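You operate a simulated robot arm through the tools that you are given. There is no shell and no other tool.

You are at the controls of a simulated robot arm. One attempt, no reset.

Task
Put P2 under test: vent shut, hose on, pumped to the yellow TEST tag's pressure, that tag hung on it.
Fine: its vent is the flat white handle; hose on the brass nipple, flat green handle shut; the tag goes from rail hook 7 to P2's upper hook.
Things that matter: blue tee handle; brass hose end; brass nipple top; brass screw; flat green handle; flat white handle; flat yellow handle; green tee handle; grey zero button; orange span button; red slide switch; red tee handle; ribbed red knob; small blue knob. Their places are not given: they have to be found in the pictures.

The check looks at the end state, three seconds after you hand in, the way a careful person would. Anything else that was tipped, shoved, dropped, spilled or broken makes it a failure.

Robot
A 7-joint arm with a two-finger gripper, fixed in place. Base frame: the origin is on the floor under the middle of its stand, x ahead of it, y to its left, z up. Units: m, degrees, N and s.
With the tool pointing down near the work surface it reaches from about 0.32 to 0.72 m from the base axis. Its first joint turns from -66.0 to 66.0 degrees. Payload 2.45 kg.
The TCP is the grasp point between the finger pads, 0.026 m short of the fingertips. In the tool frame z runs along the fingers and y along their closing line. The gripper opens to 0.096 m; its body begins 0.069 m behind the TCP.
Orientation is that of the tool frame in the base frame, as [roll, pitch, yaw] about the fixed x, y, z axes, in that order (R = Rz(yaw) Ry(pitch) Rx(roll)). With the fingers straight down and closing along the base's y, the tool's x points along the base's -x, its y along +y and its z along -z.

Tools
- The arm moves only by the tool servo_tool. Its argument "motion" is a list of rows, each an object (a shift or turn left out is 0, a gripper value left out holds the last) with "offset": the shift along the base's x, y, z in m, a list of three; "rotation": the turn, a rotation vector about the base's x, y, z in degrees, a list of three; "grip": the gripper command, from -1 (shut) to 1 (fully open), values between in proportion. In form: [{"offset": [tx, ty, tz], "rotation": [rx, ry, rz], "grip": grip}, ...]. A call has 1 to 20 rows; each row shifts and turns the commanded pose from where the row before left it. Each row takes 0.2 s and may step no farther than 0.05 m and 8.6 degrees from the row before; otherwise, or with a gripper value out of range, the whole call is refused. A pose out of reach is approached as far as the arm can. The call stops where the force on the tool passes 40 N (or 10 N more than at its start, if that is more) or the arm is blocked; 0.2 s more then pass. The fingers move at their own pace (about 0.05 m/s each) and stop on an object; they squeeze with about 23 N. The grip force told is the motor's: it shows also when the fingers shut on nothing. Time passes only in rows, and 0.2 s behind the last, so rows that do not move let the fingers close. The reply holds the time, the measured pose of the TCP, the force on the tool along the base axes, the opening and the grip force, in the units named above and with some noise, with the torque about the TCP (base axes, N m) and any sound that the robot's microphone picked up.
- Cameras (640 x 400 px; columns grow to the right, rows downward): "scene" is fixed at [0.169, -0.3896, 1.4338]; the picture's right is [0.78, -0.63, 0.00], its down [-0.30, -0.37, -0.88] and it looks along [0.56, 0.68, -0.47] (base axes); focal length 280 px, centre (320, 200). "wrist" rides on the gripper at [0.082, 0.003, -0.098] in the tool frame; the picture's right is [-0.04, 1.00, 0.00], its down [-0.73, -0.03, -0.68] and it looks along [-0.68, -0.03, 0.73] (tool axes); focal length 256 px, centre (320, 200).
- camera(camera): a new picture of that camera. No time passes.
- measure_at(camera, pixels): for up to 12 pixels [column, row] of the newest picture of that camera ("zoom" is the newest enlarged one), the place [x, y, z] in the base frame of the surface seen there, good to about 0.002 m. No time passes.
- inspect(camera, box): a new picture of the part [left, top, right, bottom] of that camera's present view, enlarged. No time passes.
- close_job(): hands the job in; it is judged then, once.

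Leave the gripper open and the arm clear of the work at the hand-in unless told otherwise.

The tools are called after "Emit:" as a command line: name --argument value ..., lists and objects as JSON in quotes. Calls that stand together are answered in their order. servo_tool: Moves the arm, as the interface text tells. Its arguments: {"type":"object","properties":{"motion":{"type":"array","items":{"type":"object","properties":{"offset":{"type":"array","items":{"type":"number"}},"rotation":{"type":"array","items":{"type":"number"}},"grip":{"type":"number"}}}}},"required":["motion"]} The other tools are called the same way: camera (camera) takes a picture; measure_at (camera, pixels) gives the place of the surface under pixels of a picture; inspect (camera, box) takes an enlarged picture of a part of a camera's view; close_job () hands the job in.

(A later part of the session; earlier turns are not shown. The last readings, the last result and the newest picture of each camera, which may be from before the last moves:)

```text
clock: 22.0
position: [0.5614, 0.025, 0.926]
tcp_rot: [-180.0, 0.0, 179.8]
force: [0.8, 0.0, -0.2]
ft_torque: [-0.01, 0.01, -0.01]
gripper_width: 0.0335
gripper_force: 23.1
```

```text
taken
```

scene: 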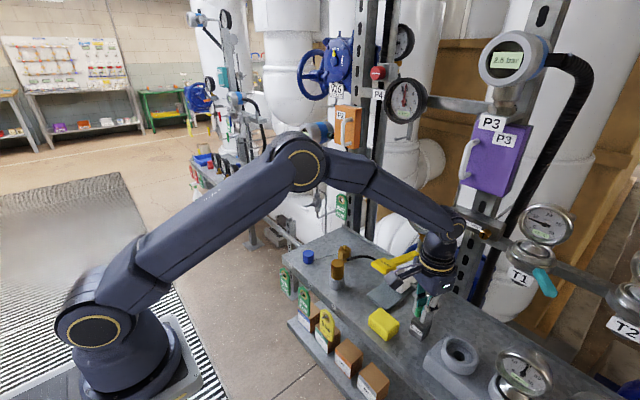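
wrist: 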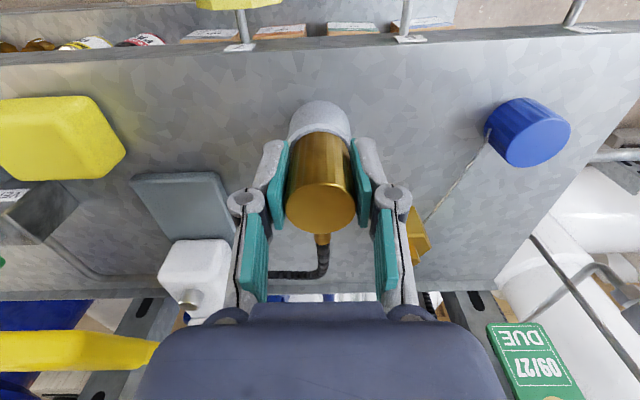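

The fingers stopped at 0.0335 m with 23 N. I lift slowly 2 cm and watch.

Emit:
servo_tool --motion '[{"grip": -1}, {"offset": [0, 0, 0.01]}, {"offset": [0, 0, 0.01]}, {}]'

Emit:
camera --camera "wrist"

Emit:
inspect --camera "scene" --box '[310, 220, 410, 300]'

```text
clock: 23.0
position: [0.562, 0.0247, 0.9462]
tcp_rot: [180.0, -0.1, 179.8]
force: [-0.5, 0.7, 0.3]
ft_torque: [0.04, 0.01, 0.0]
gripper_width: 0.0326
gripper_force: 22.9
```

```text
taken
```

wrist: 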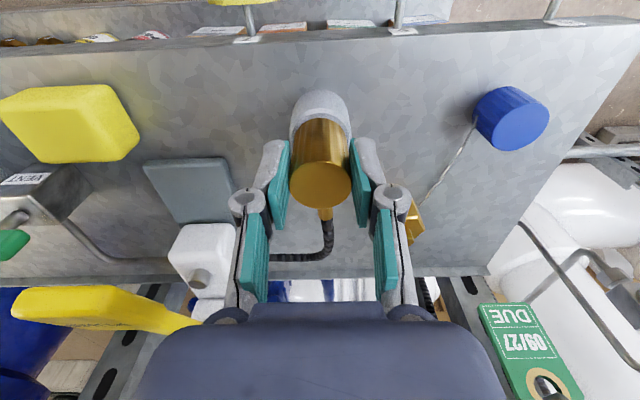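

```text
5.00 times, centred on (360, 260) of scene
```

zoom: 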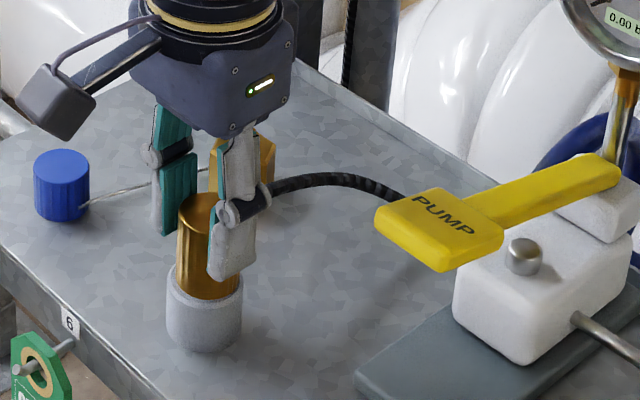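

The hose end seems not to have come along; I measure its top and the holder gap.

Emit:
measure_at --camera "zoom" --pixels '[[195, 205], [185, 200], [190, 260], [205, 285], [180, 275], [175, 300], [235, 290], [230, 260], [270, 185], [255, 205]]'

Emit:
measure_at --camera "wrist" --pixels '[[320, 185], [296, 185], [345, 185], [320, 165], [320, 200], [320, 140], [320, 105], [320, 217]]'

```text
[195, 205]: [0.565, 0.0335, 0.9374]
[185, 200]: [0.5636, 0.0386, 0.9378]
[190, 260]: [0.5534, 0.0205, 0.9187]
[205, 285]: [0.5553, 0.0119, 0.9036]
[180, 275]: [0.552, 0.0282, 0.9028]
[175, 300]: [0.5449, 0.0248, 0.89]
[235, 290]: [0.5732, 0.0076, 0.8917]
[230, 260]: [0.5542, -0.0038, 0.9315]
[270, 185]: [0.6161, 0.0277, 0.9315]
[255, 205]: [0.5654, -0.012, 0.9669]
```

```text
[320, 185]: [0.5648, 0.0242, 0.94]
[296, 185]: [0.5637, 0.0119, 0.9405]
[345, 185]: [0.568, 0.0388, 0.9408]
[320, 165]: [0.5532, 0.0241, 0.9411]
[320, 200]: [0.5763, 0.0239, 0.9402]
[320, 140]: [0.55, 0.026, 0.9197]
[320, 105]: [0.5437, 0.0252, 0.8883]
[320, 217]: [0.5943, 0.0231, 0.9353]
```

The hose end stayed (top still 0.939, Ø≈33 mm): my grip slid up. I open a little, go lower (fingertips just above the holder rim), and grip again longer, then lift by millimetres while reading the force.

Emit:
servo_tool --motion '[{"grip": 0.0}, {"grip": 0.0}, {"offset": [0, 0.0, -0.012]}, {"offset": [0.0005, 0, -0.011]}, {}, {"grip": -1}, {"grip": -1}, {"grip": -1}, {"grip": -1}, {"grip": -1}]'

Emit:
servo_tool --motion '[{"offset": [0, 0, 0.003]}, {"offset": [0, 0, 0.003]}]'

Emit:
camera --camera "wrist"

```text
clock: 25.2
position: [0.5609, 0.0247, 0.9223]
tcp_rot: [-180.0, 0.0, 179.6]
force: [-0.7, 0.3, 0.4]
ft_torque: [0.02, -0.02, -0.01]
gripper_width: 0.0345
gripper_force: 23.3
```

```text
clock: 25.8
position: [0.5615, 0.0255, 0.9277]
tcp_rot: [-179.9, 0.1, 179.7]
force: [-0.1, -0.4, -0.6]
ft_torque: [0.03, 0.0, 0.01]
gripper_width: 0.0344
gripper_force: 23.1
```

```text
taken
```

wrist: 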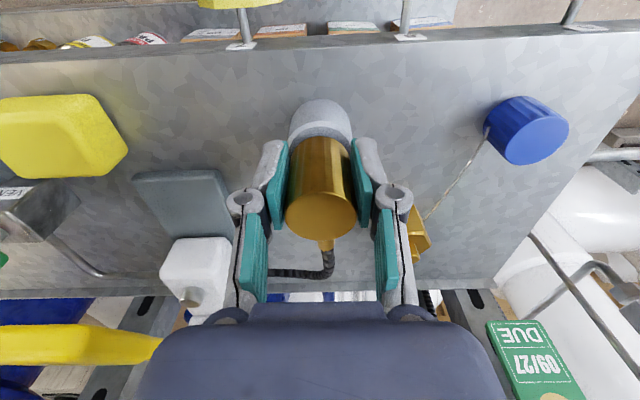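

No load on lifting, so the fingers may not be really clasping the brass. I zoom in on the contact.

Emit:
inspect --camera "wrist" --box '[220, 90, 420, 310]'

Emit:
inspect --camera "scene" --box '[315, 235, 375, 295]'

```text
1.82 times, centred on (320, 200) of wrist
```

zoom: 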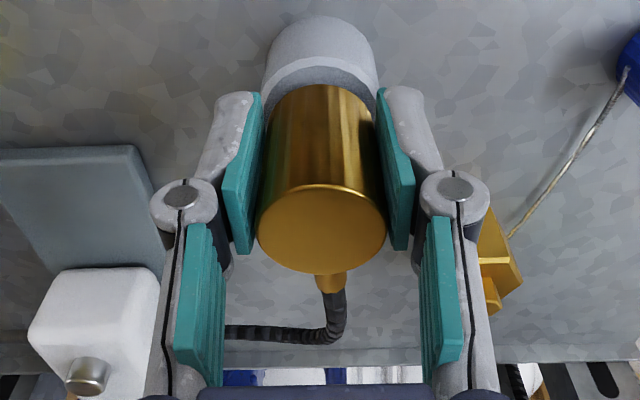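

```text
6.67 times, centred on (345, 265) of scene
```

zoom: 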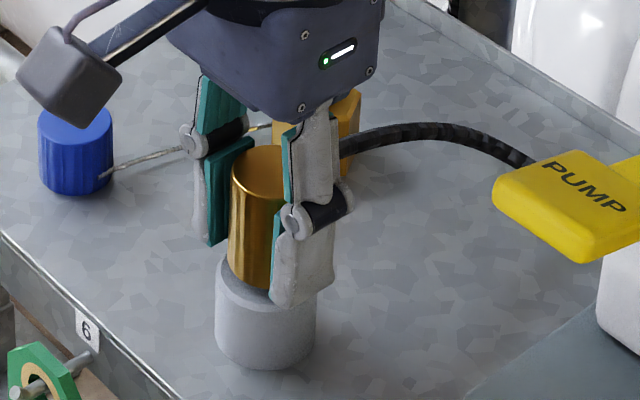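

Emit:
measure_at --camera "zoom" --pixels '[[258, 165], [250, 180], [265, 180], [240, 250], [225, 275], [245, 290], [230, 300], [262, 300], [300, 190], [350, 145], [270, 330]]'

Emit:
measure_at --camera "wrist" --pixels '[[320, 205], [300, 205], [340, 205], [320, 225], [320, 150], [320, 110], [280, 180], [360, 180]]'

```text
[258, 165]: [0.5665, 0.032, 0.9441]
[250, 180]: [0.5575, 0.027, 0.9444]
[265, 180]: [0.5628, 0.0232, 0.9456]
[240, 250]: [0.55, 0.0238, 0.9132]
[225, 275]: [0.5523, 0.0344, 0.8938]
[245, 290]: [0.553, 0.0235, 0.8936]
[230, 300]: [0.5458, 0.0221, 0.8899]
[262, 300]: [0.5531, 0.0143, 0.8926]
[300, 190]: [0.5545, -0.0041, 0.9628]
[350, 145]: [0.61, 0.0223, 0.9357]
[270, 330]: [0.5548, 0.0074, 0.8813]
```

```text
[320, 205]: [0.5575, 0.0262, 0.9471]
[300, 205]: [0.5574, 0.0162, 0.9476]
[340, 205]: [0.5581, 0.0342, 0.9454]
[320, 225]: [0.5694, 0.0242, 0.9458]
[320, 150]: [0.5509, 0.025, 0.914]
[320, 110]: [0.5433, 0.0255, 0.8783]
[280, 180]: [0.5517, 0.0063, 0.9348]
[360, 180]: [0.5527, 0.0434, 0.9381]
```

This time the top rose to 0.945 – it is coming. I continue lifting gently.

Emit:
servo_tool --motion '[{"offset": [0, 0, 0.005]}, {"offset": [0, 0, 0.005]}, {"offset": [0, 0, 0.005]}, {}]'

Emit:
inspect --camera "scene" --box '[315, 235, 375, 295]'

Emit:
measure_at --camera "zoom" --pixels '[[258, 140], [260, 165], [258, 180], [240, 250], [245, 270], [245, 290]]'

```text
clock: 26.8
position: [0.5617, 0.0244, 0.9424]
tcp_rot: [-179.9, 0.0, 179.7]
force: [0.0, -0.2, -1.3]
ft_torque: [-0.01, -0.02, 0.01]
gripper_width: 0.0341
gripper_force: 23.1
```

```text
6.67 times, centred on (345, 265) of scene
```

zoom: 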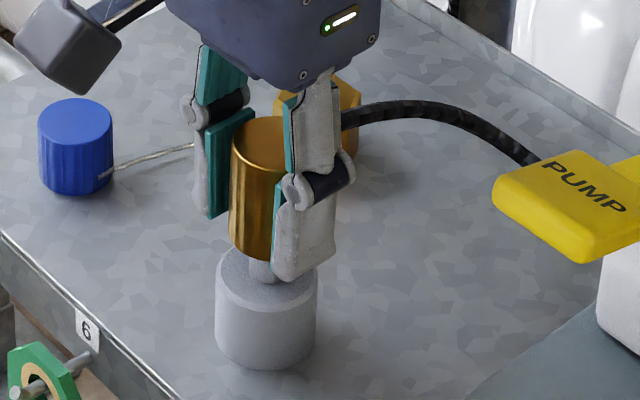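

```text
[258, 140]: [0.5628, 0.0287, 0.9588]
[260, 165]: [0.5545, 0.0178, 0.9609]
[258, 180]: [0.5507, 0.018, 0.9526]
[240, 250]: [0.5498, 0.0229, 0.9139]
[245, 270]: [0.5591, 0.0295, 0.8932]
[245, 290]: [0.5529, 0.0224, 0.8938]
```

The hose end is a sleeve that sat on a peg; it is now lifted ~2 cm. I lift it clear to TCP z≈0.99.

Emit:
servo_tool --motion '[{"offset": [0, 0, 0.008]}, {"offset": [0, 0, 0.01]}, {"offset": [0, 0, 0.01]}, {"offset": [0, 0, 0.01]}, {"offset": [0, 0, 0.01]}, {}]'

Emit:
inspect --camera "scene" --box '[310, 220, 400, 295]'

Emit:
camera --camera "wrist"

```text
clock: 28.2
position: [0.5613, 0.0246, 0.99]
tcp_rot: [179.9, 0.0, 179.8]
force: [0.2, 0.2, -0.3]
ft_torque: [-0.02, -0.01, 0.02]
gripper_width: 0.0338
gripper_force: 22.8
```

```text
5.33 times, centred on (355, 258) of scene
```

zoom: 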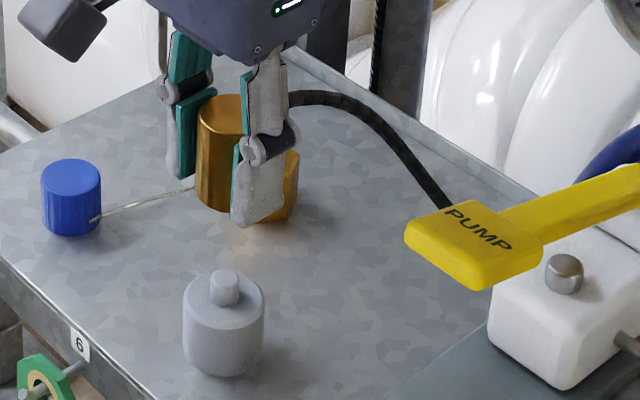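

```text
taken
```

wrist: 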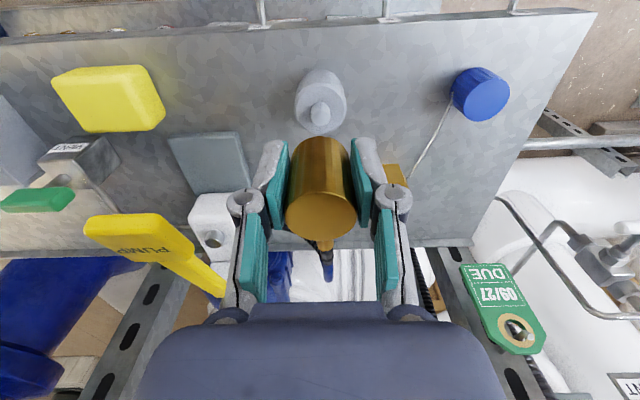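

Hose end is free. I measure the holder's peg (for calibration of grasp centre) and move aside toward the nipple, hovering in front of it (x≈0.58, y≈0.0945) to measure the nipple with the wrist camera.

Emit:
measure_at --camera "zoom" --pixels '[[223, 278], [223, 285], [212, 280], [235, 280], [223, 310], [190, 300], [258, 300], [290, 180], [280, 215]]'

Emit:
servo_tool --motion '[{"offset": [0, 0.02, 0.01]}, {"offset": [0, 0.025, 0.01]}, {"offset": [0, 0.025, 0]}, {}]'

Emit:
camera --camera "wrist"

Emit:
inspect --camera "scene" --box '[310, 220, 400, 295]'

```text
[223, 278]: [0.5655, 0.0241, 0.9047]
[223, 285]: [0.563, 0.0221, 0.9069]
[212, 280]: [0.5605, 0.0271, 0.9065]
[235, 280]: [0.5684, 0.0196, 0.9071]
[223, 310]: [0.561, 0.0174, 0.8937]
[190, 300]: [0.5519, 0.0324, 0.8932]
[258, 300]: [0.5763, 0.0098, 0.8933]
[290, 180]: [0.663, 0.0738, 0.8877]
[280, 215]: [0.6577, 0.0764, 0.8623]
```

```text
clock: 29.2
position: [0.5611, 0.0952, 1.0104]
tcp_rot: [-179.9, 0.0, 179.7]
force: [-0.1, -0.5, -0.9]
ft_torque: [0.03, 0.01, -0.04]
gripper_width: 0.0338
gripper_force: 23.2
```

```text
taken
```

wrist: 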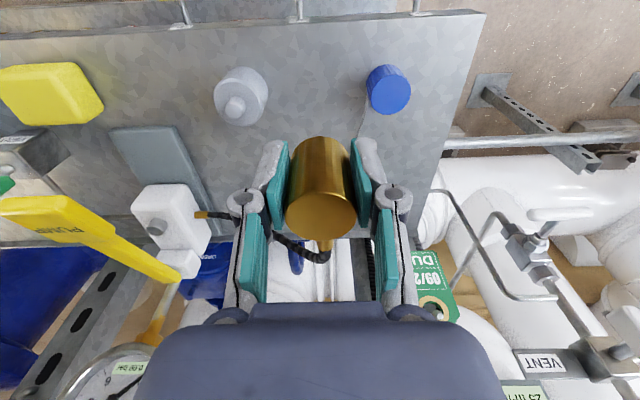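

```text
5.33 times, centred on (355, 258) of scene
```

zoom: 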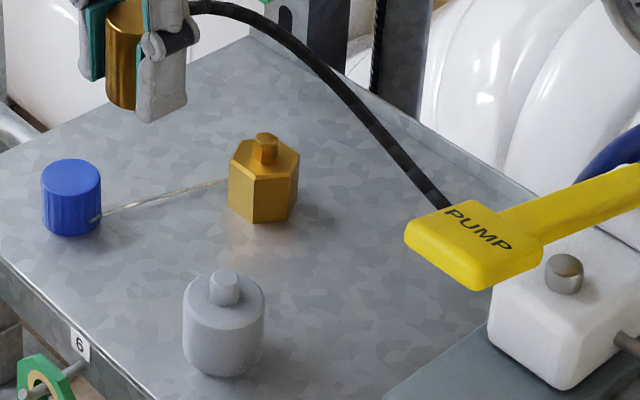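

Both peg and nipple are now seen side by side in the scene zoom. I measure both tops for the offset between them.

Emit:
measure_at --camera "zoom" --pixels '[[266, 138], [260, 137], [272, 137], [266, 134], [266, 141], [224, 277], [214, 277], [234, 277], [224, 271], [224, 283], [245, 160], [285, 160]]'

Emit:
inspect --camera "scene" --box '[335, 235, 355, 255]'

Emit:
measure_at --camera "zoom" --pixels '[[320, 200], [300, 200], [340, 200], [320, 180], [320, 220], [280, 200], [360, 200]]'

Emit:
inspect --camera "scene" --box '[327, 262, 347, 282]'

Emit:
measure_at --camera "zoom" --pixels '[[320, 200], [300, 200], [340, 200], [320, 180], [320, 220], [280, 200], [360, 200]]'

```text
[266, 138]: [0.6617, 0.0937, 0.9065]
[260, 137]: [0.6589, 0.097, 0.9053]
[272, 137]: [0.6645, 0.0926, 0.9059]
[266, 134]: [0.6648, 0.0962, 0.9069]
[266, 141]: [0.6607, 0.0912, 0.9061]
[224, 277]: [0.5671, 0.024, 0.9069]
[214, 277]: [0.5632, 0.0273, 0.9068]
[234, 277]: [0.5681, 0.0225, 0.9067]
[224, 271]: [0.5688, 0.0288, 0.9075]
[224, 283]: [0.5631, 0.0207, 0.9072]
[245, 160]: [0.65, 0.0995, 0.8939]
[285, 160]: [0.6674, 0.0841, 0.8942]
```

```text
16.00 times, centred on (345, 245) of scene
```

zoom: 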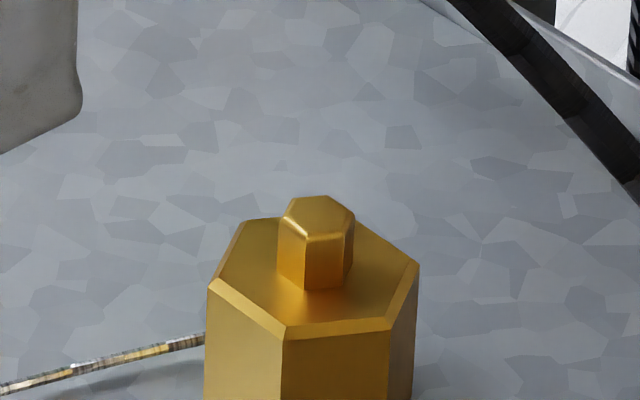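

```text
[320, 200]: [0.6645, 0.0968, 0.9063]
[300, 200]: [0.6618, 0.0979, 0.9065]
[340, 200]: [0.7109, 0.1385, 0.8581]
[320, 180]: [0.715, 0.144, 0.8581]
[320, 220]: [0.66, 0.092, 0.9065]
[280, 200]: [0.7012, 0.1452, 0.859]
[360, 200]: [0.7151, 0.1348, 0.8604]
```

```text
16.00 times, centred on (337, 272) of scene
```

zoom: 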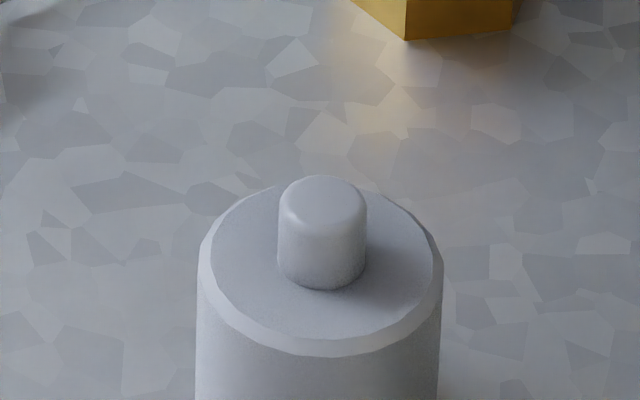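

```text
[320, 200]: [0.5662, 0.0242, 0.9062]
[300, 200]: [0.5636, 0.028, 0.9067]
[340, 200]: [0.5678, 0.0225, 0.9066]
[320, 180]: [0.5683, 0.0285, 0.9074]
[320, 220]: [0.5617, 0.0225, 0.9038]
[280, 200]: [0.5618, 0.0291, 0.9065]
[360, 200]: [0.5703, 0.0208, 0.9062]
```

Offset peg→nipple ≈ (0.0955, 0.069). On the peg the TCP was at (0.5615, 0.0247), so the target TCP is about (0.657, 0.094). I move over the nipple at height and check.

Emit:
servo_tool --motion '[{"offset": [0.025, 0, 0]}, {"offset": [0.025, 0, 0]}, {"offset": [0.025, -0.001, 0]}, {"offset": [0.021, 0, -0.02]}, {"offset": [0, 0, -0.02]}, {"offset": [0, 0, -0.01]}, {}]'

Emit:
inspect --camera "scene" --box '[315, 210, 385, 270]'

Emit:
camera --camera "wrist"

Emit:
camera --camera "scene"

```text
clock: 30.8
position: [0.6566, 0.093, 0.9625]
tcp_rot: [180.0, 0.0, 179.7]
force: [0.7, -0.6, -0.9]
ft_torque: [0.0, 0.0, -0.02]
gripper_width: 0.0338
gripper_force: 23.2
```

```text
6.67 times, centred on (350, 240) of scene
```

zoom: 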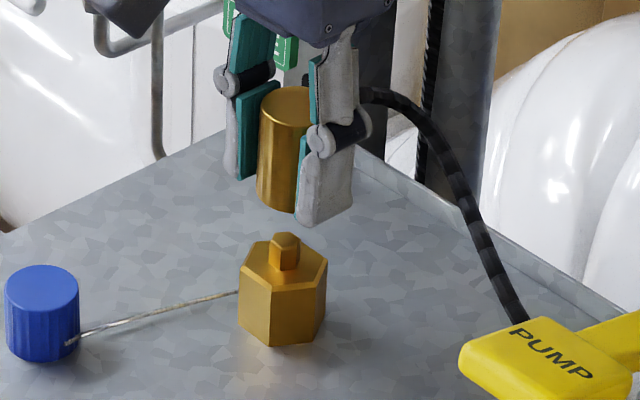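

```text
taken
```

wrist: 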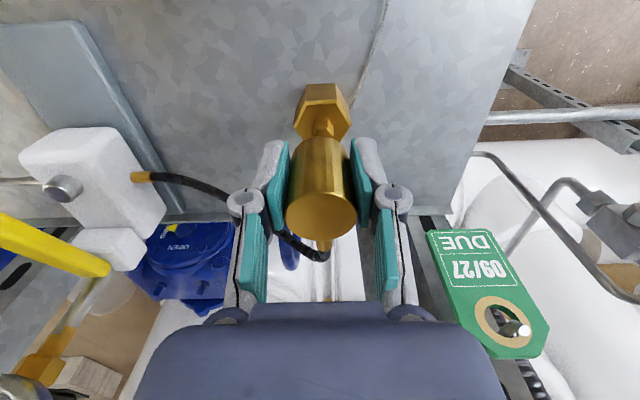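

```text
taken
```

scene: 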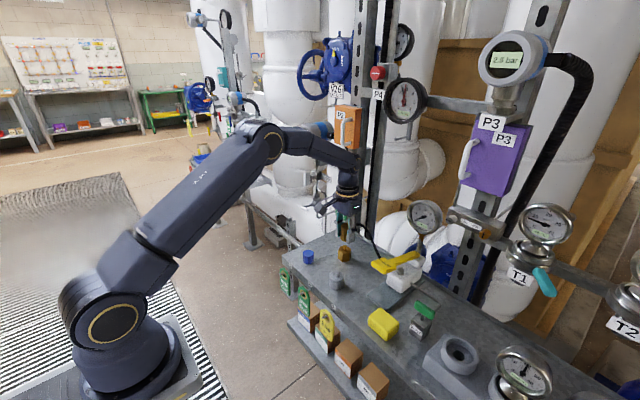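

Close. I check the alignment more precisely with a tighter zoom on sleeve and nipple.

Emit:
inspect --camera "scene" --box '[333, 220, 363, 255]'

Emit:
inspect --camera "wrist" --box '[270, 70, 370, 250]'

```text
11.43 times, centred on (348, 238) of scene
```

zoom: 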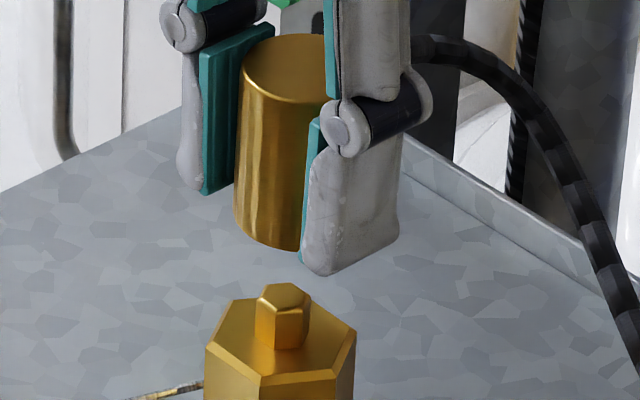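

```text
2.22 times, centred on (320, 160) of wrist
```

zoom: 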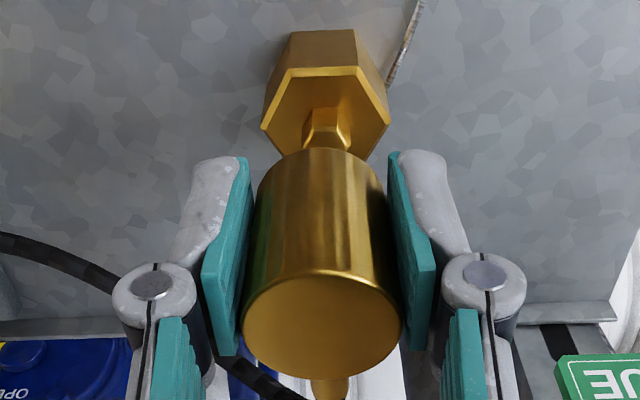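

Both views agree the sleeve is about 2.7 mm too far in +x and 1.2 mm too low in y. I correct and lower slowly.

Emit:
servo_tool --motion '[{"offset": [-0.0027, 0.0013, 0]}, {"offset": [0, 0, -0.008]}, {}]'

Emit:
inspect --camera "scene" --box '[333, 220, 363, 255]'

Emit:
inspect --camera "wrist" --box '[270, 70, 370, 250]'

```text
clock: 31.6
position: [0.6542, 0.0945, 0.9525]
tcp_rot: [-180.0, 0.0, 179.6]
force: [-0.4, -0.4, -1.3]
ft_torque: [0.01, -0.02, 0.03]
gripper_width: 0.034
gripper_force: 22.7
```

```text
11.43 times, centred on (348, 238) of scene
```

zoom: 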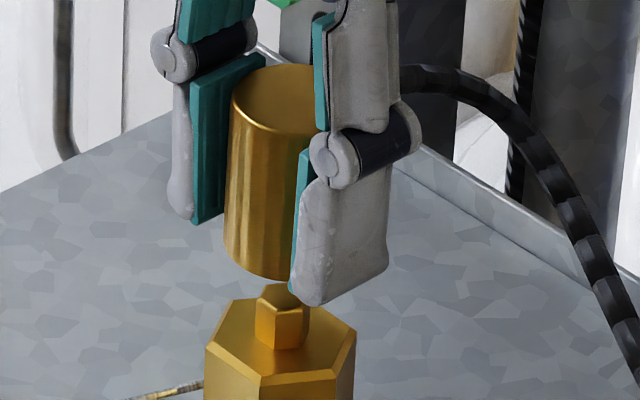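

```text
2.22 times, centred on (320, 160) of wrist
```

zoom: 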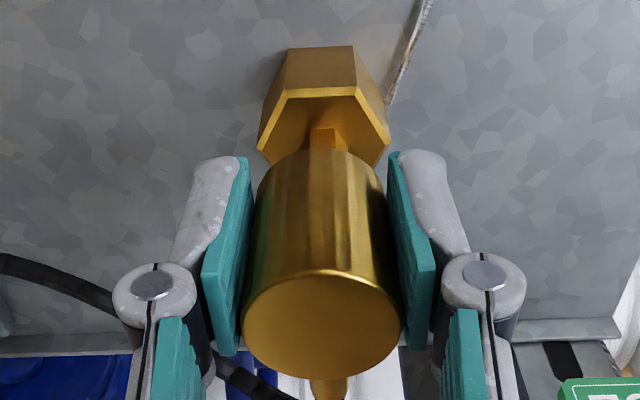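

Aligned to within about 1 mm. A small +0.7 mm y correction, then I lower step by step, watching the force.

Emit:
servo_tool --motion '[{"offset": [0.0003, 0.0007, -0.006]}, {"offset": [0, 0, -0.006]}, {"offset": [0, 0, -0.004]}]'

Emit:
inspect --camera "scene" --box '[333, 220, 363, 255]'

```text
clock: 32.4
position: [0.6555, 0.096, 0.9358]
tcp_rot: [179.9, 0.0, 179.6]
force: [0.2, 0.7, -0.4]
ft_torque: [0.01, 0.06, 0.01]
gripper_width: 0.0337
gripper_force: 23.0
```

```text
11.43 times, centred on (348, 238) of scene
```

zoom: 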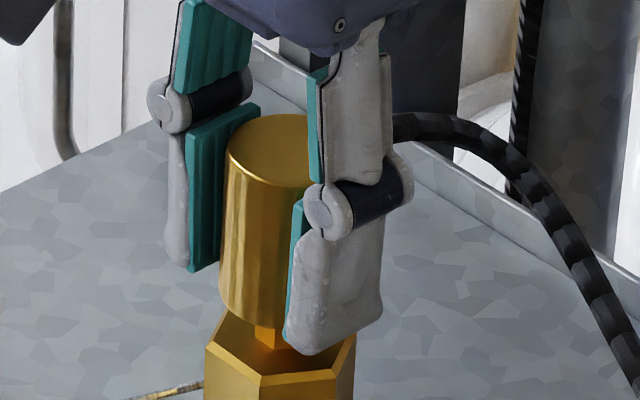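

The sleeve's rim is at the nipple top, looks centred. I go on down in small steps.

Emit:
servo_tool --motion '[{"offset": [0, 0, -0.003]}, {"offset": [0, 0, -0.003]}]'

Emit:
servo_tool --motion '[{"offset": [0, 0, -0.003]}, {"offset": [0, 0, -0.002]}]'

Emit:
inspect --camera "scene" --box '[333, 225, 363, 260]'

```text
clock: 33.0
position: [0.655, 0.0948, 0.93]
tcp_rot: [180.0, 0.1, 179.7]
force: [-0.5, 0.4, -1.0]
ft_torque: [0.01, 0.01, -0.01]
gripper_width: 0.0337
gripper_force: 23.1
```

```text
clock: 33.6
position: [0.6554, 0.0961, 0.9256]
tcp_rot: [-180.0, 0.0, 179.7]
force: [0.4, 0.1, -1.3]
ft_torque: [0.04, 0.02, 0.0]
gripper_width: 0.0335
gripper_force: 22.9
```

```text
11.43 times, centred on (348, 242) of scene
```

zoom: 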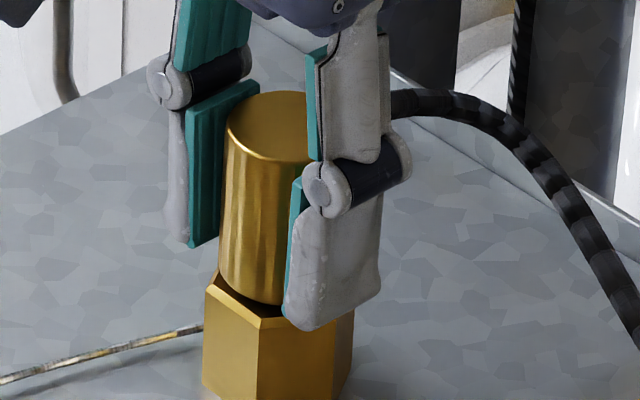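

It slides on without force. I continue to seat it.

Emit:
servo_tool --motion '[{"offset": [0, 0, -0.002]}, {"offset": [0, 0, -0.001]}, {}]'

Emit:
servo_tool --motion '[{"offset": [0, 0, -0.0015]}, {}]'

Emit:
inspect --camera "scene" --box '[333, 225, 363, 260]'

```text
clock: 34.4
position: [0.6562, 0.0969, 0.9222]
tcp_rot: [180.0, 0.0, 179.7]
force: [0.0, -0.5, -1.3]
ft_torque: [-0.04, 0.02, 0.01]
gripper_width: 0.0335
gripper_force: 22.9
```

```text
clock: 35.0
position: [0.6562, 0.095, 0.9223]
tcp_rot: [180.0, 0.1, 179.7]
force: [-1.6, -0.1, 7.3]
ft_torque: [-0.05, -0.1, 0.01]
gripper_width: 0.0333
gripper_force: 23.3
```

```text
11.43 times, centred on (348, 242) of scene
```

zoom: 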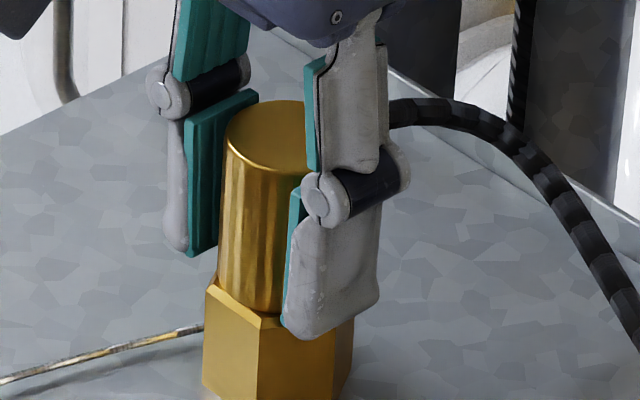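

Contact (7 N upward) with the sleeve on the hex. I press a bit more to make sure it is pushed home, listening for a click.

Emit:
servo_tool --motion '[{"offset": [0, 0, -0.002]}, {"offset": [0, 0, -0.002]}, {}]'

Emit:
inspect --camera "scene" --box '[333, 225, 363, 260]'

```text
clock: 35.8
position: [0.656, 0.0957, 0.9186]
tcp_rot: [179.9, 0.2, 179.7]
force: [3.6, 0.2, 18.7]
ft_torque: [0.03, -0.21, 0.04]
gripper_width: 0.0338
gripper_force: 22.8
```

```text
11.43 times, centred on (348, 242) of scene
```

zoom: 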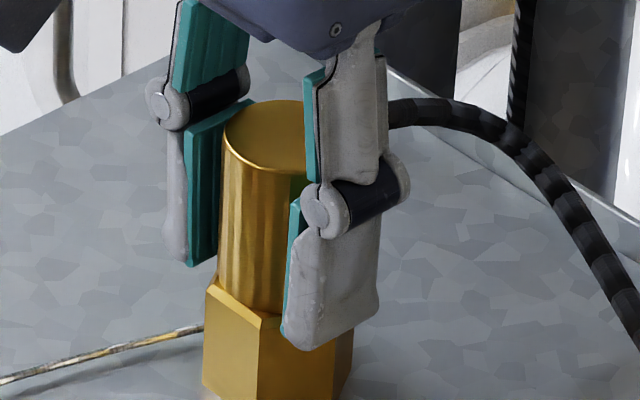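

The sleeve is seated on the hex (the fingers just slid). I relieve the load, open, and rise clear.

Emit:
servo_tool --motion '[{"offset": [0, 0, 0.003], "grip": -0.1}, {"grip": 0.15}, {"grip": 0.15}, {"offset": [0, 0, 0.02]}, {"offset": [0, 0, 0.03]}, {"offset": [-0.01, 0, 0.03]}, {"offset": [-0.03, 0, 0.02]}, {}]'

Emit:
camera --camera "wrist"

Emit:
inspect --camera "scene" --box '[315, 220, 415, 290]'

```text
clock: 37.6
position: [0.6161, 0.0951, 1.021]
tcp_rot: [-179.9, 0.0, 179.6]
force: [1.1, -0.4, 0.1]
ft_torque: [0.01, 0.01, 0.0]
gripper_width: 0.0553
gripper_force: 0.1
```

```text
taken
```

wrist: 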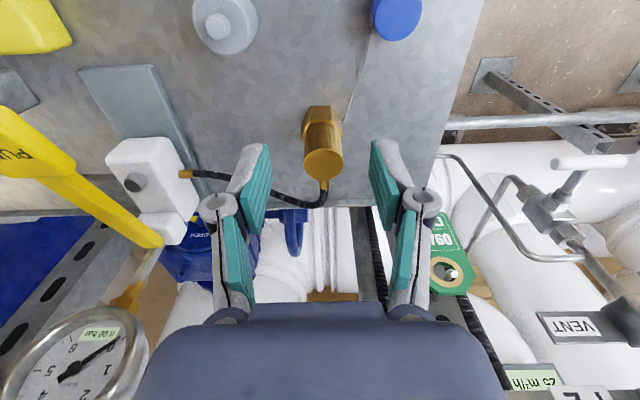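

```text
5.71 times, centred on (365, 255) of scene
```

zoom: 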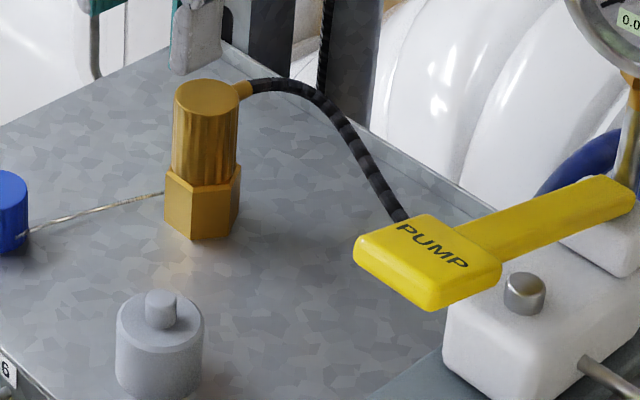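

Hose is on the nipple. Next P2's white vent handle, spindle along x, so the tool must point forward. I retreat, then tip the tool from down to forward (−90° about y), stopping short of P2 for a look.

Emit:
servo_tool --motion '[{"offset": [-0.04, 0.01, 0.02]}, {"offset": [-0.04, 0.02, 0.03]}, {"offset": [-0.03, 0.025, 0.03]}, {"offset": [-0.02, 0.025, 0.02], "rotation": [0, -6, 0]}, {"offset": [-0.01, 0.025, 0.01], "rotation": [0, -8, 0]}, {"offset": [0, 0.025, 0], "rotation": [0, -8, 0]}, {"offset": [0, 0.02, 0], "rotation": [0, -8, 0]}, {"offset": [0, 0.02, 0], "rotation": [0, -8, 0]}, {"offset": [0, 0.02, 0], "rotation": [0, -8, 0]}, {"offset": [0, 0.02, 0], "rotation": [0, -8, 0]}, {}]'

Emit:
camera --camera "wrist"

Emit:
camera --camera "scene"

```text
refused: row 2 steps farther than a row can; nothing moved
```

```text
taken
```

wrist: 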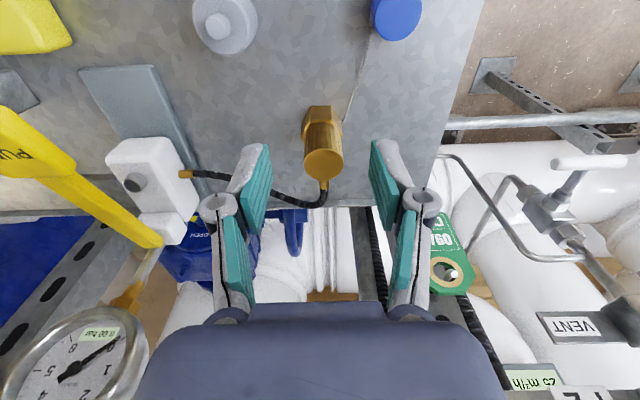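

```text
taken
```

scene: 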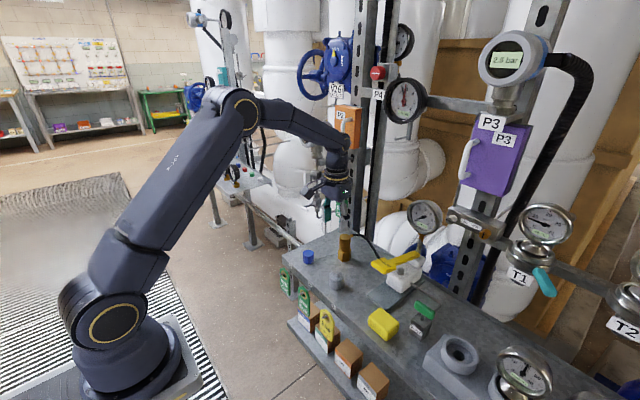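

A row was too long; I send the same path with smaller steps.

Emit:
servo_tool --motion '[{"offset": [-0.035, 0.01, 0.02]}, {"offset": [-0.035, 0.015, 0.025]}, {"offset": [-0.03, 0.02, 0.025]}, {"offset": [-0.02, 0.02, 0.02], "rotation": [0, -6, 0]}, {"offset": [-0.01, 0.02, 0.01], "rotation": [0, -8, 0]}, {"offset": [-0.01, 0.02, 0], "rotation": [0, -8, 0]}, {"offset": [0, 0.02, 0], "rotation": [0, -8, 0]}, {"offset": [0, 0.02, 0], "rotation": [0, -8, 0]}, {"offset": [0, 0.02, 0], "rotation": [0, -8, 0]}, {"offset": [0, 0.02, 0], "rotation": [0, -8, 0]}, {}]'

Emit:
camera --camera "wrist"

Emit:
camera --camera "scene"

```text
clock: 40.0
position: [0.4741, 0.2813, 1.1196]
tcp_rot: [179.6, 54.0, 179.6]
force: [-0.9, 0.2, -0.1]
ft_torque: [0.0, -0.02, 0.0]
gripper_width: 0.0555
gripper_force: 0.1
```

```text
taken
```

wrist: 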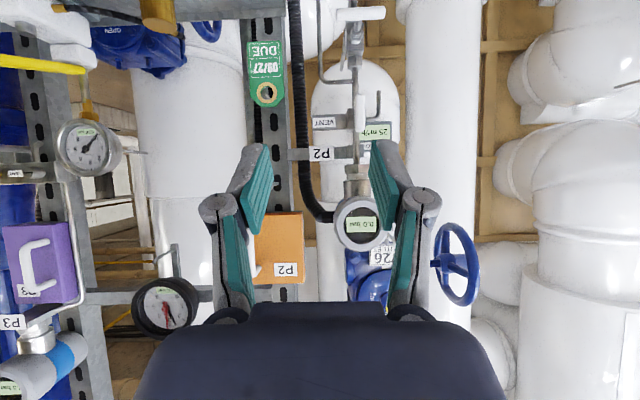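

```text
taken
```

scene: 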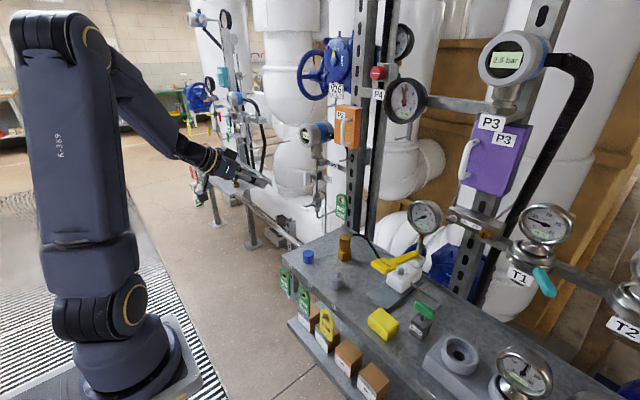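

The wrist now sees P2 upside-down: vent handle near (360,100). I zoom in on it.

Emit:
inspect --camera "wrist" --box '[290, 0, 430, 190]'

Emit:
measure_at --camera "zoom" --pixels '[[320, 235], [318, 215], [320, 205], [355, 215], [330, 235], [305, 270], [250, 250], [345, 350], [290, 30], [360, 30], [320, 60], [190, 210]]'

```text
2.11 times, centred on (360, 95) of wrist
```

zoom: 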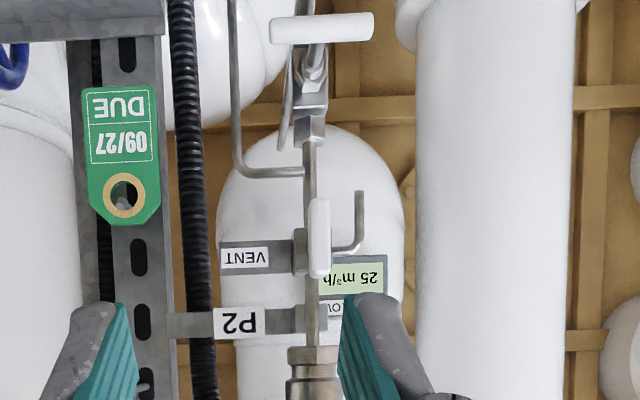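

```text
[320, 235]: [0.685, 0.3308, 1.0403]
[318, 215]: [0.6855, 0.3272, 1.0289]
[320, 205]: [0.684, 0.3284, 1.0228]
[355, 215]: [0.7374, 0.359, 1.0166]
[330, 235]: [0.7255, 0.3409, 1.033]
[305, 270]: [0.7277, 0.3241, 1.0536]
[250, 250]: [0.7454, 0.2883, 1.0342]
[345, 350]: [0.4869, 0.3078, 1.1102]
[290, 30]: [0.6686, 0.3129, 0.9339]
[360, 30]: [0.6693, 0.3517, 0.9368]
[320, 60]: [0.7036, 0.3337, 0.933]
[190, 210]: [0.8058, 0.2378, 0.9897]
```

The vent block has an outlet tube that leaves sideways (+y) and bends down; the handle now is vertical. I look closer at the block for marks.

Emit:
inspect --camera "wrist" --box '[335, 75, 395, 135]'

Emit:
inspect --camera "scene" --box '[300, 160, 330, 195]'

Emit:
inspect --camera "scene" --box '[225, 80, 275, 150]'

Emit:
inspect --camera "scene" --box '[430, 190, 510, 250]'

```text
6.67 times, centred on (365, 105) of wrist
```

zoom: 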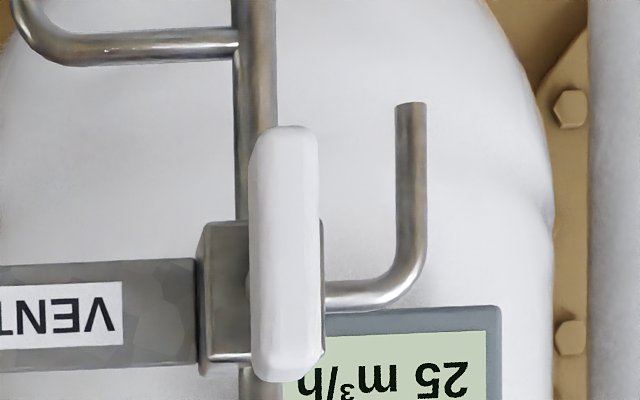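

```text
11.43 times, centred on (315, 178) of scene
```

zoom: 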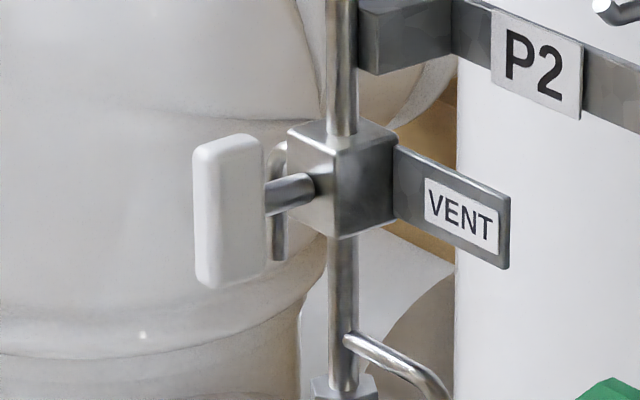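

```text
5.71 times, centred on (250, 115) of scene
```

zoom: 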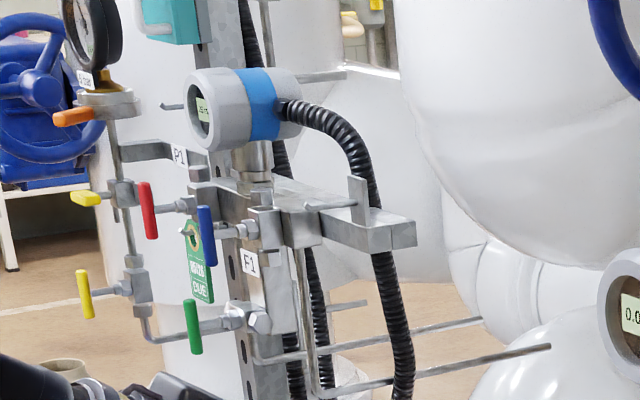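

```text
6.67 times, centred on (470, 220) of scene
```

zoom: 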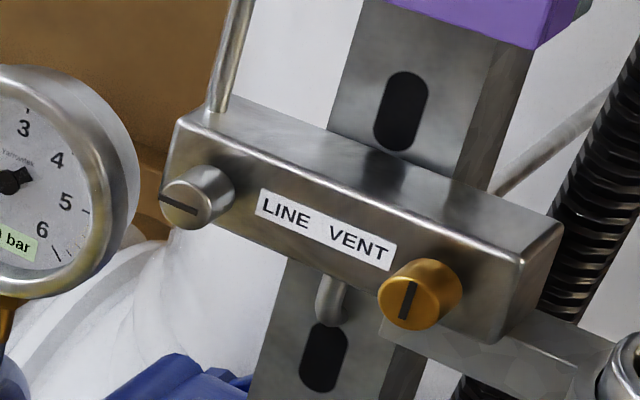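

P1 (far left station) is a helpful comparison: its yellow flat vent handle is horizontal and its yellow tee vertical. I zoom on P1's gauge to see if it is in service.

Emit:
inspect --camera "scene" --box '[195, 0, 265, 130]'

Emit:
inspect --camera "scene" --box '[225, 90, 255, 125]'

Emit:
inspect --camera "scene" --box '[222, 68, 252, 100]'

```text
3.08 times, centred on (230, 65) of scene
```

zoom: 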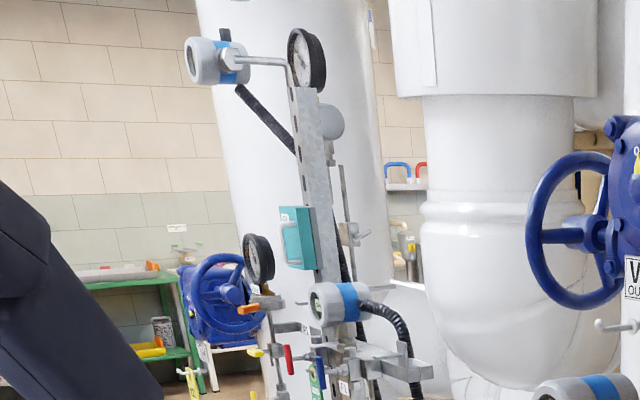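

```text
11.43 times, centred on (240, 108) of scene
```

zoom: 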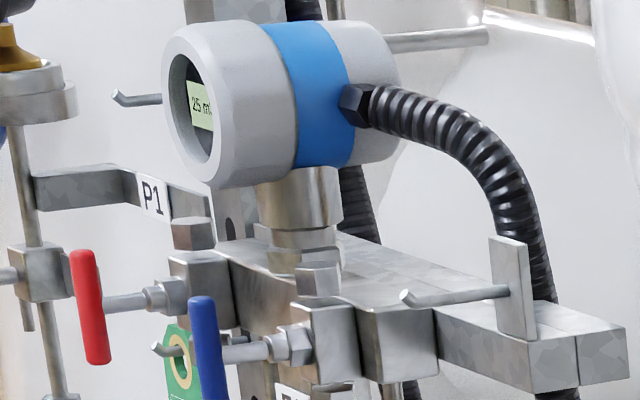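

```text
12.50 times, centred on (237, 84) of scene
```

zoom: 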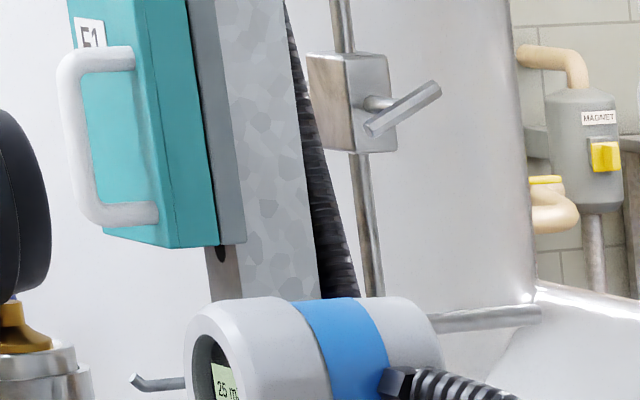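

Emit:
inspect --camera "scene" --box '[222, 72, 242, 130]'

Emit:
inspect --camera "scene" --box '[225, 105, 245, 150]'

```text
6.90 times, centred on (232, 101) of scene
```

zoom: 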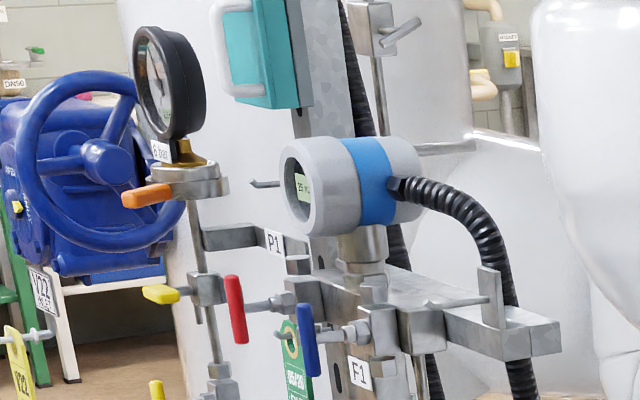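

```text
8.89 times, centred on (235, 128) of scene
```

zoom: 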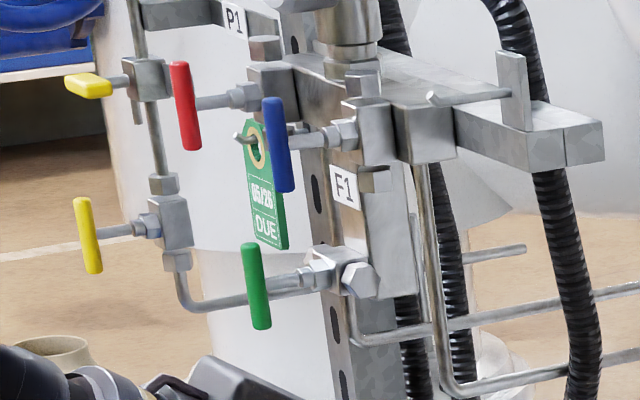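

P1 shows the convention: its iso tee is vertical (in line, open) and its flat vent handle is horizontal (shut). P2 is isolated (tee horizontal) with its vent vertical = open, so it must be turned horizontal. I finish tipping the tool forward and approach P2's vent to about 8 cm.

Emit:
servo_tool --motion '[{"offset": [0, 0.01, -0.01], "rotation": [0, -8, 0]}, {"offset": [0, 0.01, -0.015], "rotation": [0, -8, 0]}, {"offset": [0.01, 0.01, -0.015], "rotation": [0, -8, 0]}, {"offset": [0.01, 0.01, -0.02], "rotation": [0, -8, 0]}, {"offset": [0.02, 0.006, -0.02], "rotation": [0, -4, 0]}, {"offset": [0.03, 0, 0]}, {"offset": [0.03, 0, 0]}, {}]'

Emit:
camera --camera "wrist"

Emit:
camera --camera "scene"

```text
clock: 41.8
position: [0.5736, 0.3276, 1.0397]
tcp_rot: [88.0, 89.7, 88.1]
force: [-0.5, 0.3, 0.4]
ft_torque: [0.04, -0.02, 0.0]
gripper_width: 0.0552
gripper_force: 0.1
```

```text
taken
```

wrist: 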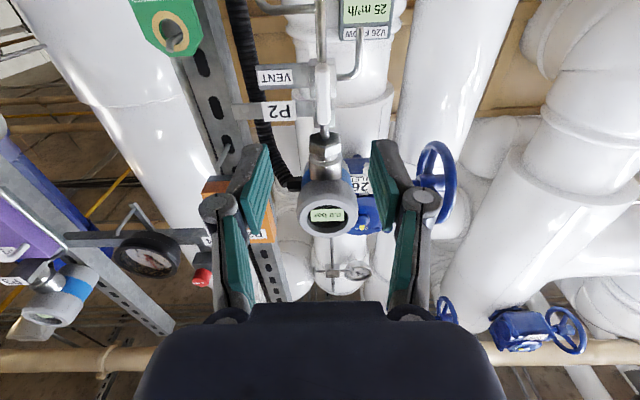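

```text
taken
```

scene: 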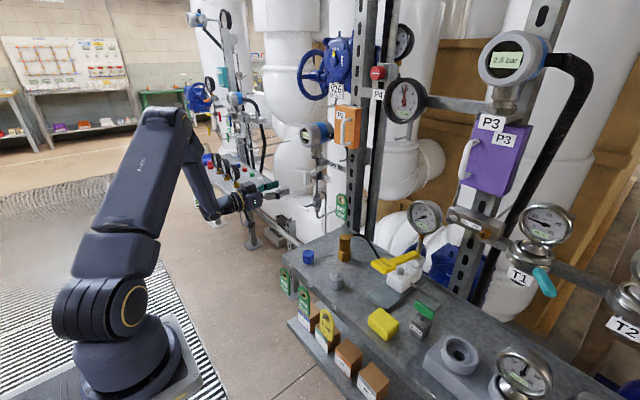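

The tool points forward, P2's handle is ahead at wrist (323,95). I zoom and measure it.

Emit:
inspect --camera "wrist" --box '[280, 50, 370, 150]'

Emit:
measure_at --camera "zoom" --pixels '[[335, 60], [335, 100], [335, 150], [335, 190], [325, 150], [345, 150], [335, 220], [310, 130], [335, 270], [300, 250]]'

Emit:
inspect --camera "scene" --box '[270, 150, 340, 220]'

```text
4.00 times, centred on (325, 100) of wrist
```

zoom: 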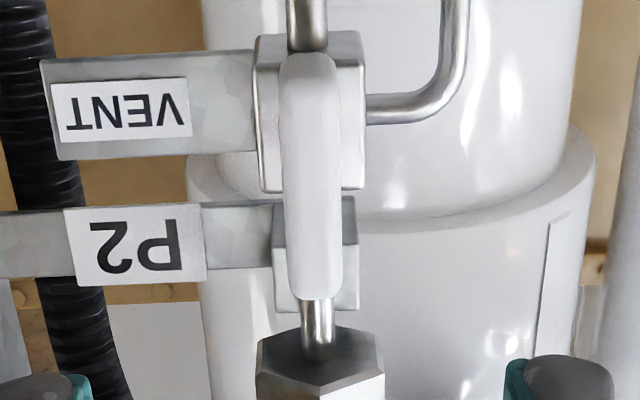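

```text
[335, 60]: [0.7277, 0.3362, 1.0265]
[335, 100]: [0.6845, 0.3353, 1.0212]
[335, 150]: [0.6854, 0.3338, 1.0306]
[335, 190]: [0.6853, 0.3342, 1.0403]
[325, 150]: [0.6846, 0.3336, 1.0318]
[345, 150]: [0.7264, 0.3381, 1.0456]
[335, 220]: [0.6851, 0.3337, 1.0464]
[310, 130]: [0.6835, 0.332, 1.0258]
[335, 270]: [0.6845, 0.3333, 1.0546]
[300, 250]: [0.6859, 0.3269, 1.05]
```

```text
5.71 times, centred on (305, 185) of scene
```

zoom: 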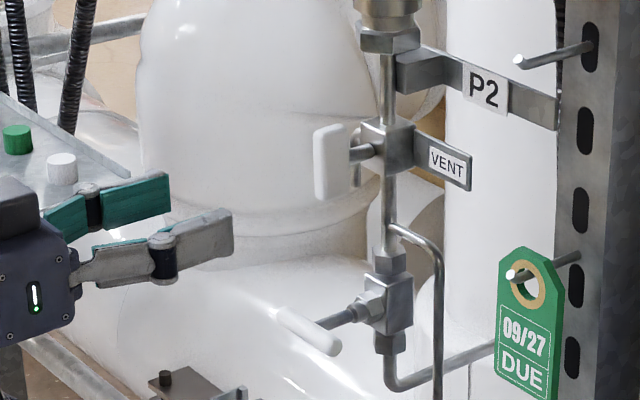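

The handle's front is at x≈0.6845, centre y≈0.330, z 1.016–1.062. I narrow the gripper, shift +2 mm y, and advance so the fingers straddle it.

Emit:
servo_tool --motion '[{"offset": [0.02, 0.002, 0], "grip": -0.1}, {"offset": [0.03, 0, 0], "grip": -0.1}, {"offset": [0.03, 0, 0]}, {"offset": [0.02, 0, 0]}, {}]'

Emit:
camera --camera "wrist"

Emit:
inspect --camera "scene" --box '[270, 150, 340, 220]'

```text
clock: 43.0
position: [0.6751, 0.3293, 1.0393]
tcp_rot: [93.8, 89.7, 93.8]
force: [0.5, 0.2, 0.2]
ft_torque: [0.02, 0.04, 0.01]
gripper_width: 0.0431
gripper_force: 0.1
```

```text
taken
```

wrist: 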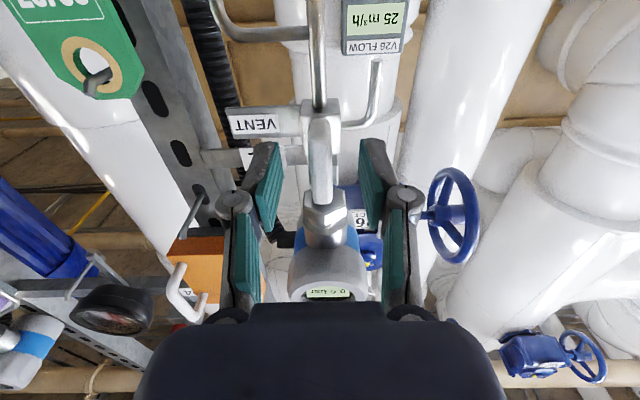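

```text
5.71 times, centred on (305, 185) of scene
```

zoom: 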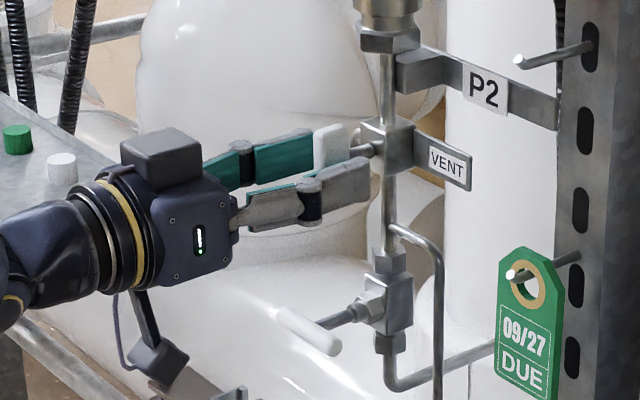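

The handle is between the fingers. I advance 12 mm more and close.

Emit:
servo_tool --motion '[{"offset": [0.012, 0.0005, 0]}, {}, {"grip": -0.6}, {"grip": -1}, {"grip": -1}, {"grip": -1}]'

Emit:
inspect --camera "wrist" --box '[220, 70, 420, 290]'

```text
clock: 44.4
position: [0.6877, 0.3311, 1.0392]
tcp_rot: [90.3, 89.7, 90.2]
force: [1.9, 2.1, 0.1]
ft_torque: [0.01, 0.0, 0.05]
gripper_width: 0.0113
gripper_force: 38.9
```

```text
1.82 times, centred on (320, 180) of wrist
```

zoom: 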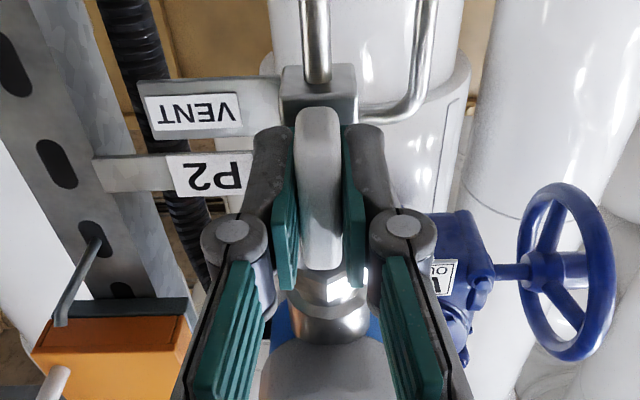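

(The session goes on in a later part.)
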